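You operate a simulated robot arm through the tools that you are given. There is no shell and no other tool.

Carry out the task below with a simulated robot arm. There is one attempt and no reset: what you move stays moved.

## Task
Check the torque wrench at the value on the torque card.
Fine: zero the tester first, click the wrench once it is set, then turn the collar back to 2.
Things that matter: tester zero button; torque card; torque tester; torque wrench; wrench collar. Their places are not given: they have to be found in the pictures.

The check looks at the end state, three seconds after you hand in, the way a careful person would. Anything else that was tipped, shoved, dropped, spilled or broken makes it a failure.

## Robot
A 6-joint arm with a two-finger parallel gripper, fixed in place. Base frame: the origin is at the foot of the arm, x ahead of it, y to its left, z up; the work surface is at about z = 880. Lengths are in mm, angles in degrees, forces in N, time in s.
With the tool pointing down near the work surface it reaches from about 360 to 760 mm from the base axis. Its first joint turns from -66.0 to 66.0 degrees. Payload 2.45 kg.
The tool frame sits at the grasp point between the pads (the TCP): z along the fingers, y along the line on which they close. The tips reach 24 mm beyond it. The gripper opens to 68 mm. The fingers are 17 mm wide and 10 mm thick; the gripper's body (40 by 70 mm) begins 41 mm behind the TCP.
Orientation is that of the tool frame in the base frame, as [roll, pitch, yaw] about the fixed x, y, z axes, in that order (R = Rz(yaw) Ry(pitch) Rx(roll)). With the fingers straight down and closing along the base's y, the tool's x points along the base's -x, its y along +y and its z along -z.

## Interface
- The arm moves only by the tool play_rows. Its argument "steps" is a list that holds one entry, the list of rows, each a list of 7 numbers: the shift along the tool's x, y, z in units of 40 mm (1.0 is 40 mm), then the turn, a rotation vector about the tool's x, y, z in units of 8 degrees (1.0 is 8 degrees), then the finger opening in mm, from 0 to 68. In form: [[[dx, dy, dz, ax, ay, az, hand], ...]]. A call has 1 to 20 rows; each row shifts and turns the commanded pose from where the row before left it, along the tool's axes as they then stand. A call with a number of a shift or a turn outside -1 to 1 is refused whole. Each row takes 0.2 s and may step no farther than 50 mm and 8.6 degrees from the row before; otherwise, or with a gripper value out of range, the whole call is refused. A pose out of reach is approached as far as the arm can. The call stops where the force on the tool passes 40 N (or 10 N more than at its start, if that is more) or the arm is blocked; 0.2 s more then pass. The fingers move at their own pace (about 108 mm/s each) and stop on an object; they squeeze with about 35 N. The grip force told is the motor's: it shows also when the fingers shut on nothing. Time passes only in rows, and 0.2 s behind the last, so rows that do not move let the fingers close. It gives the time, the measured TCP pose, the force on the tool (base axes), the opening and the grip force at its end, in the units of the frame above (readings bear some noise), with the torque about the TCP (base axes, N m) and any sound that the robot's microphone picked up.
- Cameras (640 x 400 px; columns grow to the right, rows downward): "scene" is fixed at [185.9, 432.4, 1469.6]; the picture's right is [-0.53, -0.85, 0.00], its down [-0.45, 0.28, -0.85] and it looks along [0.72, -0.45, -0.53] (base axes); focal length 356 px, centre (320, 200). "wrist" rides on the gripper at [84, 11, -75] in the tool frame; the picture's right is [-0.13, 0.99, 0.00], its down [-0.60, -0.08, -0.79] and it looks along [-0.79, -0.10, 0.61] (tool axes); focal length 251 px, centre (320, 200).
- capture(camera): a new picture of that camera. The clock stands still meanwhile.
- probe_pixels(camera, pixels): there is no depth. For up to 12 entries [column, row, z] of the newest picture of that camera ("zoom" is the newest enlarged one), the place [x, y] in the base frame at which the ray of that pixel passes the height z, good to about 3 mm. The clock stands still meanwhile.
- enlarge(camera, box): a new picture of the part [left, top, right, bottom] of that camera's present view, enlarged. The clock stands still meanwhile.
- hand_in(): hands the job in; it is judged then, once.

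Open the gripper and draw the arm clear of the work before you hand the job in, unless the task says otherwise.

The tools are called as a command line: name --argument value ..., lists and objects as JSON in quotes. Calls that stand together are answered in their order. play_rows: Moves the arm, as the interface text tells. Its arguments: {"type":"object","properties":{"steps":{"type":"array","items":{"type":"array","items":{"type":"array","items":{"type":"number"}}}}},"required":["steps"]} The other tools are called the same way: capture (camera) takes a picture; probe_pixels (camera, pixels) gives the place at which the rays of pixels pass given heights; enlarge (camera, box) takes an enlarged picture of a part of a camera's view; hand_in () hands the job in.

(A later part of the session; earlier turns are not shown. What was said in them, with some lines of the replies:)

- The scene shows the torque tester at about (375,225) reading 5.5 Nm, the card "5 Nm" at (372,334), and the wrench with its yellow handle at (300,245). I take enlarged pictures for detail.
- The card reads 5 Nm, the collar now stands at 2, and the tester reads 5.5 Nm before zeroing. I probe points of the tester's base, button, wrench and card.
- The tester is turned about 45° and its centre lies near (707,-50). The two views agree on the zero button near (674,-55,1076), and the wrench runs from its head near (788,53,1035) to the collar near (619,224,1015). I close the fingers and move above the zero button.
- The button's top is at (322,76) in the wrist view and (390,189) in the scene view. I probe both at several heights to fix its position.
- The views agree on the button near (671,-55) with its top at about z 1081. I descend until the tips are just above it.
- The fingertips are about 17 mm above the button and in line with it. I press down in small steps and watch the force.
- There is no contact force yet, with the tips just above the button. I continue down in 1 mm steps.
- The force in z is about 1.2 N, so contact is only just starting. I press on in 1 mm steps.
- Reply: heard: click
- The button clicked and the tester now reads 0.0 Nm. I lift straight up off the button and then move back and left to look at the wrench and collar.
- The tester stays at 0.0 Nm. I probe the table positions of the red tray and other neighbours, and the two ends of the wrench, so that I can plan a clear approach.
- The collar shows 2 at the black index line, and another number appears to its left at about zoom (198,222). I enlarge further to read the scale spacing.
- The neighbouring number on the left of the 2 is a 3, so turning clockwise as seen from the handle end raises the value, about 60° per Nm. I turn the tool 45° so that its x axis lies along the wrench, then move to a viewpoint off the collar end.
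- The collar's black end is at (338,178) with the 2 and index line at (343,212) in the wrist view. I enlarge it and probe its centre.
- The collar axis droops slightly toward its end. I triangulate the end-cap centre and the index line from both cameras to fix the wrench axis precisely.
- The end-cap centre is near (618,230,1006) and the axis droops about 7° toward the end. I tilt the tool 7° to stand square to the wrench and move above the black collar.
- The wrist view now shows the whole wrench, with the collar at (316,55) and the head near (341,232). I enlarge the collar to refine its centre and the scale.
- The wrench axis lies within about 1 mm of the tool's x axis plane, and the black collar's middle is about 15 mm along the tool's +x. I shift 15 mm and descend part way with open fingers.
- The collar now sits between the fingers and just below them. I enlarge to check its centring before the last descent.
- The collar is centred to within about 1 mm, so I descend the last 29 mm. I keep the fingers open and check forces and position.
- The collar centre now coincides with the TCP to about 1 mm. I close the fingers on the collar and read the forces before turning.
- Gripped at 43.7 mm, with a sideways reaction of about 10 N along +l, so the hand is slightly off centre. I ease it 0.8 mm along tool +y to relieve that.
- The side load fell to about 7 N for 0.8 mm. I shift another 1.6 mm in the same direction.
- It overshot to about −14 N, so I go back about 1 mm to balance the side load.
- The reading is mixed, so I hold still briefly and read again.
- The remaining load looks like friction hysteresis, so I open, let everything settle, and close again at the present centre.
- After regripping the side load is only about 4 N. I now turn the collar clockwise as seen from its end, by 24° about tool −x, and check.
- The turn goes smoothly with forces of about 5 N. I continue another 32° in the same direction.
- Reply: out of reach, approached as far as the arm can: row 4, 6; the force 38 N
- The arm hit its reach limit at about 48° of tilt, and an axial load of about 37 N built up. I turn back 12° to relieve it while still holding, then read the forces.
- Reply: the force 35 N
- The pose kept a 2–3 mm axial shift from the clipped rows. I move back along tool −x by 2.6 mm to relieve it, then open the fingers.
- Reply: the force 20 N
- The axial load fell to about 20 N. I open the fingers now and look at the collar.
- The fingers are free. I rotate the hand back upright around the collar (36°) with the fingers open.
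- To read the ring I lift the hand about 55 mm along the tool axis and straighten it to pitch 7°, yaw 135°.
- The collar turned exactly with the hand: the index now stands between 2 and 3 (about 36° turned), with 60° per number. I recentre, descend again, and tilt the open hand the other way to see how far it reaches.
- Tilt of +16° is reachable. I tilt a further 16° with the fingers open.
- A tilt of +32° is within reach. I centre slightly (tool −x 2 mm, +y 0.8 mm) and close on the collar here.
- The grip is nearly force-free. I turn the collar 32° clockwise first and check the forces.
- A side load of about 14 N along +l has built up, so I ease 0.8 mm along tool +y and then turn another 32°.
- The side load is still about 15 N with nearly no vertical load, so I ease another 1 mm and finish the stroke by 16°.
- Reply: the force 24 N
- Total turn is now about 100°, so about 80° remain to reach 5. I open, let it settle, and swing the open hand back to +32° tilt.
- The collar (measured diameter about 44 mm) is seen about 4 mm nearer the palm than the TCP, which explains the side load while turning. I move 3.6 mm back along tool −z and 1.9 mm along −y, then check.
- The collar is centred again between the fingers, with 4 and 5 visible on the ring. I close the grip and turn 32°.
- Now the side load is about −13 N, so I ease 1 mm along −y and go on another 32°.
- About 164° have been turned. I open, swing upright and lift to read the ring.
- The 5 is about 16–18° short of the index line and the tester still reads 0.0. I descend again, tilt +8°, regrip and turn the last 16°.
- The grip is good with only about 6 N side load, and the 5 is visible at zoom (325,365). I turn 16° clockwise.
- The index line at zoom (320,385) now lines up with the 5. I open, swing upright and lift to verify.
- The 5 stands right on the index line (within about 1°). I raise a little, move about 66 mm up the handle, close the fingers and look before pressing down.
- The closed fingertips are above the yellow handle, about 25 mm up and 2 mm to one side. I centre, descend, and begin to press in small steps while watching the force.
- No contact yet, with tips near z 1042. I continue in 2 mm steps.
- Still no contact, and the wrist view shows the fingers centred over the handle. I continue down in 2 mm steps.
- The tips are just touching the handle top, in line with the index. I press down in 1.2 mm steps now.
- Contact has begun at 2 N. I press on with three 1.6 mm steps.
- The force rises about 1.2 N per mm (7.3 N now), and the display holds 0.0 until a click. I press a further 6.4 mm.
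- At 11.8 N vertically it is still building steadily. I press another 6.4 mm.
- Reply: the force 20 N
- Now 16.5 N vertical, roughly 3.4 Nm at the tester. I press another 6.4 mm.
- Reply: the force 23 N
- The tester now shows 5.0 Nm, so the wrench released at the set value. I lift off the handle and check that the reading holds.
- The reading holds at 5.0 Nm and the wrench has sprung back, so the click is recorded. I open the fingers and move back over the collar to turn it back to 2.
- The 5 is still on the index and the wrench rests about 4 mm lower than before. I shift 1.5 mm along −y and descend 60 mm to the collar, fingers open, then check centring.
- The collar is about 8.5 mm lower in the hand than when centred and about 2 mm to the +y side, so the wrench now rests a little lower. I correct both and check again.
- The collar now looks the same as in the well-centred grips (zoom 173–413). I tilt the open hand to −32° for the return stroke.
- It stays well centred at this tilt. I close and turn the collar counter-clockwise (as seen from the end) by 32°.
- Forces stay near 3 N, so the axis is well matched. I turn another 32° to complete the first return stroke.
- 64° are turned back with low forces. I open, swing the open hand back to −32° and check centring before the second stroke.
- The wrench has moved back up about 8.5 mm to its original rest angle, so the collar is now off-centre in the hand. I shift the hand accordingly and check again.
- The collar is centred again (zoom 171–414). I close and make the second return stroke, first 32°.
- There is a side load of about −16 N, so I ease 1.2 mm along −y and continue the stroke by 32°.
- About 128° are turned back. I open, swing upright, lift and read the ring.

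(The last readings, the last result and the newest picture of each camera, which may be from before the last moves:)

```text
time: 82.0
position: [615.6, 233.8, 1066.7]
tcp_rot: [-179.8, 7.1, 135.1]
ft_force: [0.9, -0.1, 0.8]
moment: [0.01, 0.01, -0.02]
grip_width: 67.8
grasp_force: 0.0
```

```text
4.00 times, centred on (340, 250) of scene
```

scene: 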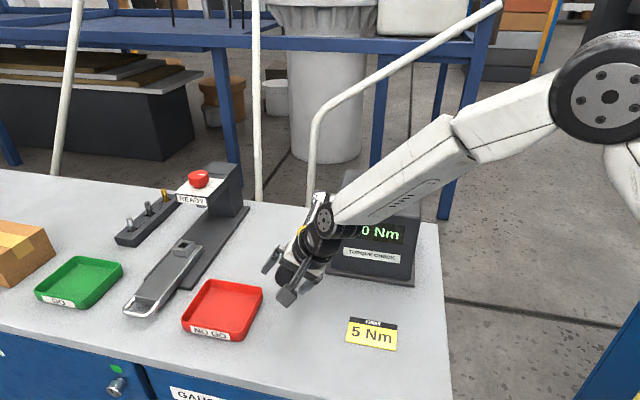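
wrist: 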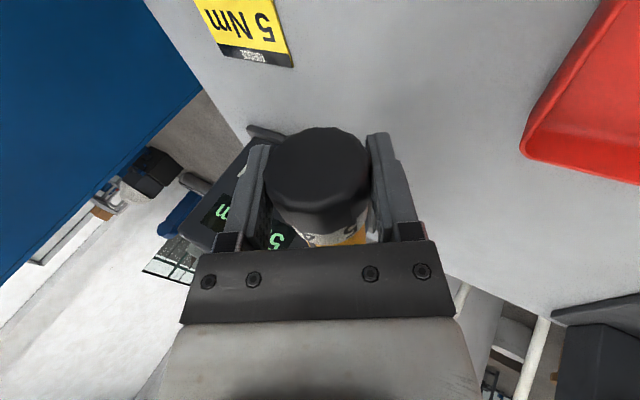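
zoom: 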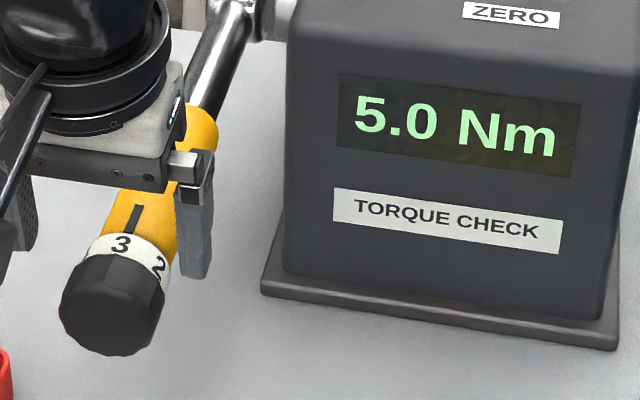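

The tester holds 5.0 Nm and the ring now reads 3 at the index, so 60° remain. I descend again, tilt to −32° and check centring.

play_rows --steps '[[[0, 0, 0.5, 0, 0, 0, 68], [0, 0, 0.5, 0, 0, 0, 68], [0, 0, 0.39, 0, 0, 0, 68], [0, 0, 0, -1, 0, 0, 68], [0, 0, 0, -1, 0, 0, 68], [0, 0, 0, -1, 0, 0, 68], [0, 0, 0, -1, 0, 0, 68], [0, 0, 0, 0, 0, 0, 68]]]'

enlarge --camera "wrist" --box '[220, 70, 440, 250]'

```text
time: 83.8
position: [619.4, 228.6, 1012.3]
tcp_rot: [148.1, 7.3, 135.1]
ft_force: [-0.1, 0.6, 0.5]
moment: [0.0, 0.01, -0.03]
grip_width: 68.1
grasp_force: 0.1
```

```text
2.22 times, centred on (330, 160) of wrist
```

zoom: 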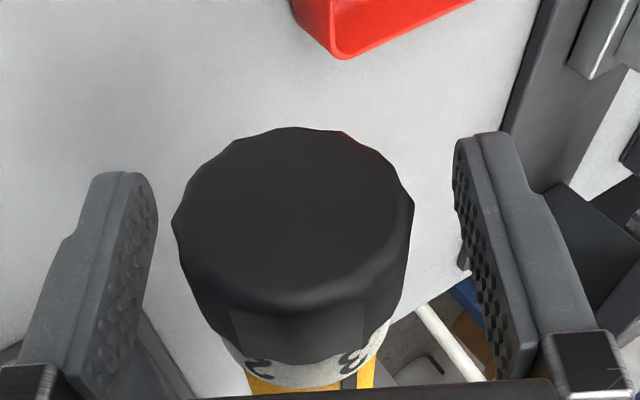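

The collar is centred. I close and turn 32° back.

play_rows --steps '[[[0, 0, 0, 0, 0, 0, 20], [0, 0, 0, 0, 0, 0, 20], [0, 0, 0, 0.5, 0, 0, 20], [0, 0, 0, 0.5, 0, 0, 20], [0, 0, 0, 0.5, 0, 0, 20], [0, 0, 0, 0.5, 0, 0, 20], [0, 0, 0, 0.5, 0, 0, 20], [0, 0, 0, 0.5, 0, 0, 20], [0, 0, 0, 0.5, 0, 0, 20], [0, 0, 0, 0.5, 0, 0, 20], [0, 0, 0, 0, 0, 0, 20]]]'

enlarge --camera "wrist" --box '[220, 70, 440, 250]'

```text
time: 86.2
position: [619.1, 228.9, 1011.0]
tcp_rot: [-179.6, 7.2, 134.9]
ft_force: [-3.1, -3.8, 2.6]
moment: [-0.27, -0.28, -0.35]
grip_width: 43.5
grasp_force: 44.7
```

```text
2.22 times, centred on (330, 160) of wrist
```

zoom: 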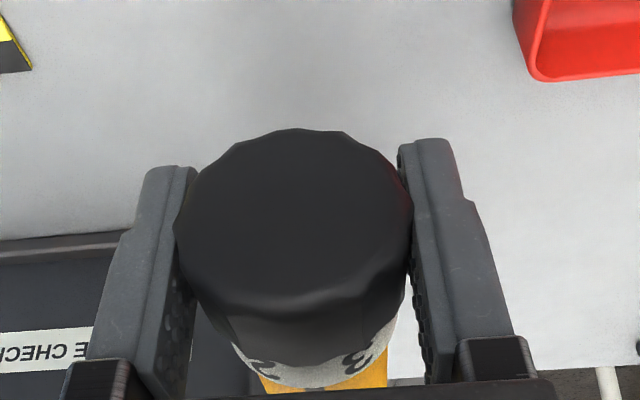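

Forces are about 5 N, with the index now between 3 and 2. I turn a further 28°.

play_rows --steps '[[[0, 0, 0, 0.5, 0, 0, 20], [0, 0, 0, 0.5, 0, 0, 20], [0, 0, 0, 0.5, 0, 0, 20], [0, 0, 0, 0.5, 0, 0, 20], [0, 0, 0, 0.5, 0, 0, 20], [0, 0, 0, 0.5, 0, 0, 20], [0, 0, 0, 0.5, 0, 0, 20], [0, 0, 0, 0, 0, 0, 20]]]'

enlarge --camera "wrist" --box '[220, 70, 440, 250]'

```text
time: 88.0
position: [619.9, 229.7, 1010.4]
tcp_rot: [-151.8, 7.1, 135.1]
ft_force: [0.6, 2.7, -0.6]
moment: [0.13, 0.22, 1.2]
grip_width: 44.4
grasp_force: 44.9
```

```text
2.22 times, centred on (330, 160) of wrist
```

zoom: 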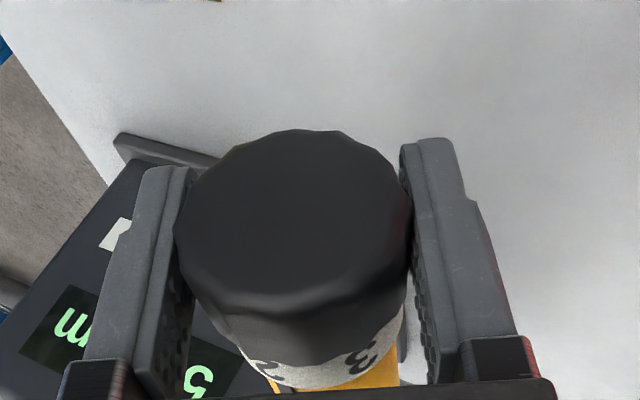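

The stroke is finished. I open, swing upright, lift and read the ring against the index.

play_rows --steps '[[[0, 0, 0, 0, 0, 0, 68], [0, 0, 0, 0, 0, 0, 68], [0, 0, 0, -0.9, 0, 0, 68], [0, 0, 0, -0.9, 0, 0, 68], [0, 0, 0, -0.85, 0, 0, 68], [0, 0, 0, -0.85, 0, 0, 68], [0, 0, -0.7, 0, 0, 0, 68], [0, 0, -0.7, 0, 0, 0, 68], [0, 0, 0, 0, 0, 0, 68]]]'

enlarge --camera "wrist" --box '[270, 60, 370, 180]'

enlarge --camera "scene" --box '[275, 245, 311, 285]'

```text
time: 90.0
position: [614.7, 233.2, 1067.6]
tcp_rot: [-179.7, 7.2, 135.1]
ft_force: [-0.3, 0.2, -0.2]
moment: [0.02, -0.03, 0.01]
grip_width: 67.8
grasp_force: 0.1
```

```text
3.33 times, centred on (320, 120) of wrist
```

zoom: 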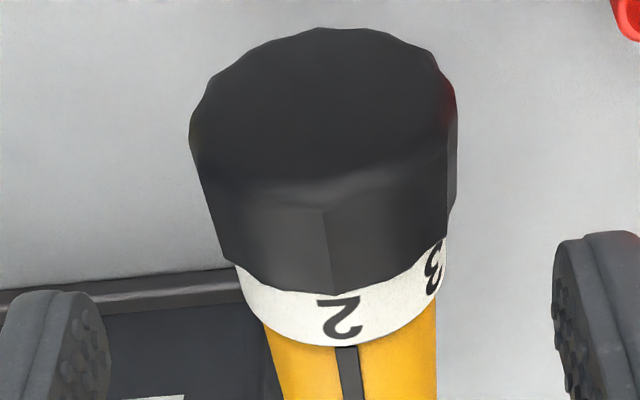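

```text
10.00 times, centred on (293, 265) of scene
```

zoom: 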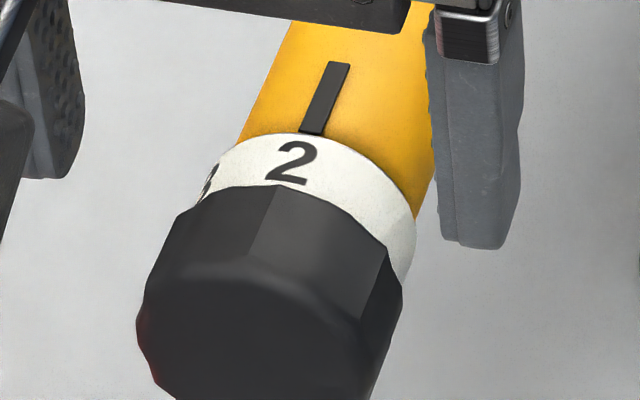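

The 2 is back on the index line (within about 1°), as at the start. I lift the open hand well clear and draw back toward the base, then check the whole scene.

play_rows --steps '[[[0, 0, -1, 0, 0, 0, 68], [0, 0, -1, 0, 0, 0, 68], [0, 0, -1, 0, 0, 0, 68], [0, 0, -1, 0, 0, 0, 68], [0, -1, 0, 0, 0, 0, 68], [0, -1, 0, 0, 0, 0, 68], [0, -1, 0, 0, 0, 0, 68], [0, -1, 0, 0, 0, 0, 68], [0, 0, 0, 0, 0, 0, 68]]]'

capture --camera "scene"

enlarge --camera "scene" --box '[260, 160, 440, 290]'

enlarge --camera "scene" --box '[278, 252, 306, 270]'

```text
time: 92.0
position: [487.5, 134.9, 1226.0]
tcp_rot: [-179.7, 7.1, 135.1]
ft_force: [-0.6, 0.7, 0.3]
moment: [0.01, 0.01, -0.03]
grip_width: 67.9
grasp_force: 0.0
```

```text
taken
```

scene: 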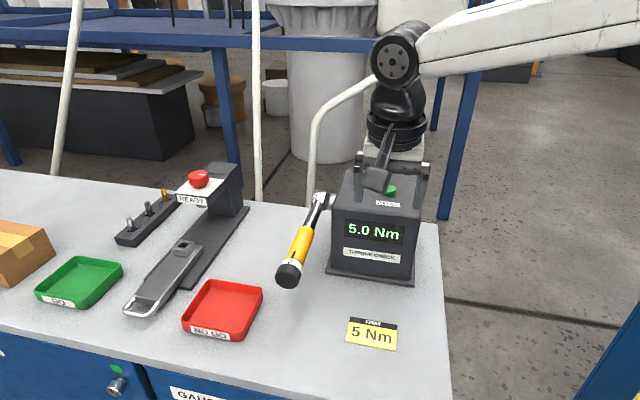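

```text
3.08 times, centred on (350, 225) of scene
```

zoom: 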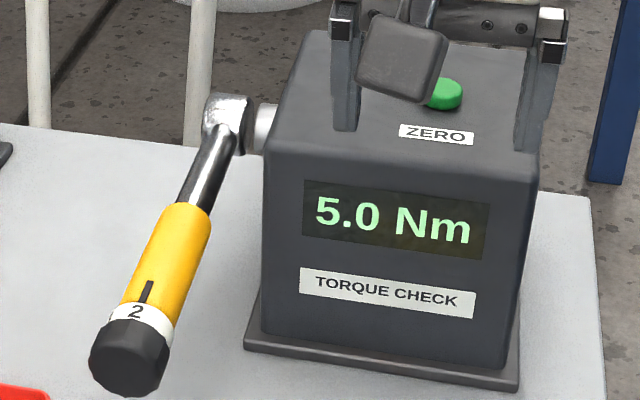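

```text
16.00 times, centred on (292, 261) of scene
```

zoom: 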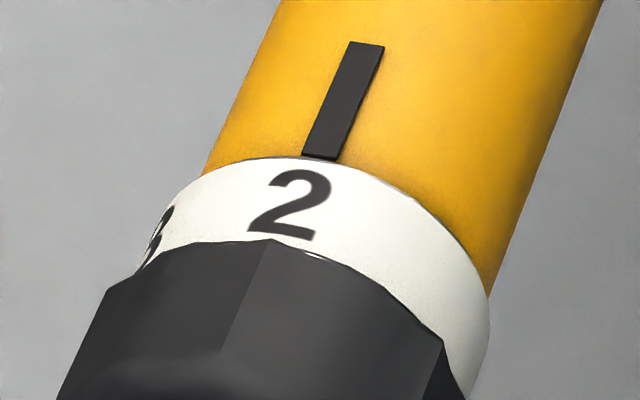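

The collar matches the starting view exactly, with 2 on the index. The tester holds 5.0 Nm after zeroing, nothing else has moved, and the open gripper is clear, so I hand in.

hand_in

```text
The job is handed in.
```

I checked the torque wrench at the card's value of 5 Nm, and the tester holds 5.0 Nm. The job is handed in, but I don't have the verdict.

- **Zeroing:** I pressed the tester's zero button first. It read 5.5 Nm before and 0.0 Nm after.
- **Setting:** I turned the collar from 2 to 5, with the 5 within about 1° of the index line.
- **Click:** I pressed down on the handle until the display jumped from 0.0 to 5.0 Nm. The microphone reported no click sound. I took the jump, and the force levelling off as I pressed, as the click.
- **Return:** I turned the collar back to 2, and it looks the same as in the first picture.

The wrench sat about 8 mm lower at the collar just after the click. It came back up while I was turning the collar back. Nothing else on the bench looks moved, and I left the gripper open and clear of the work.
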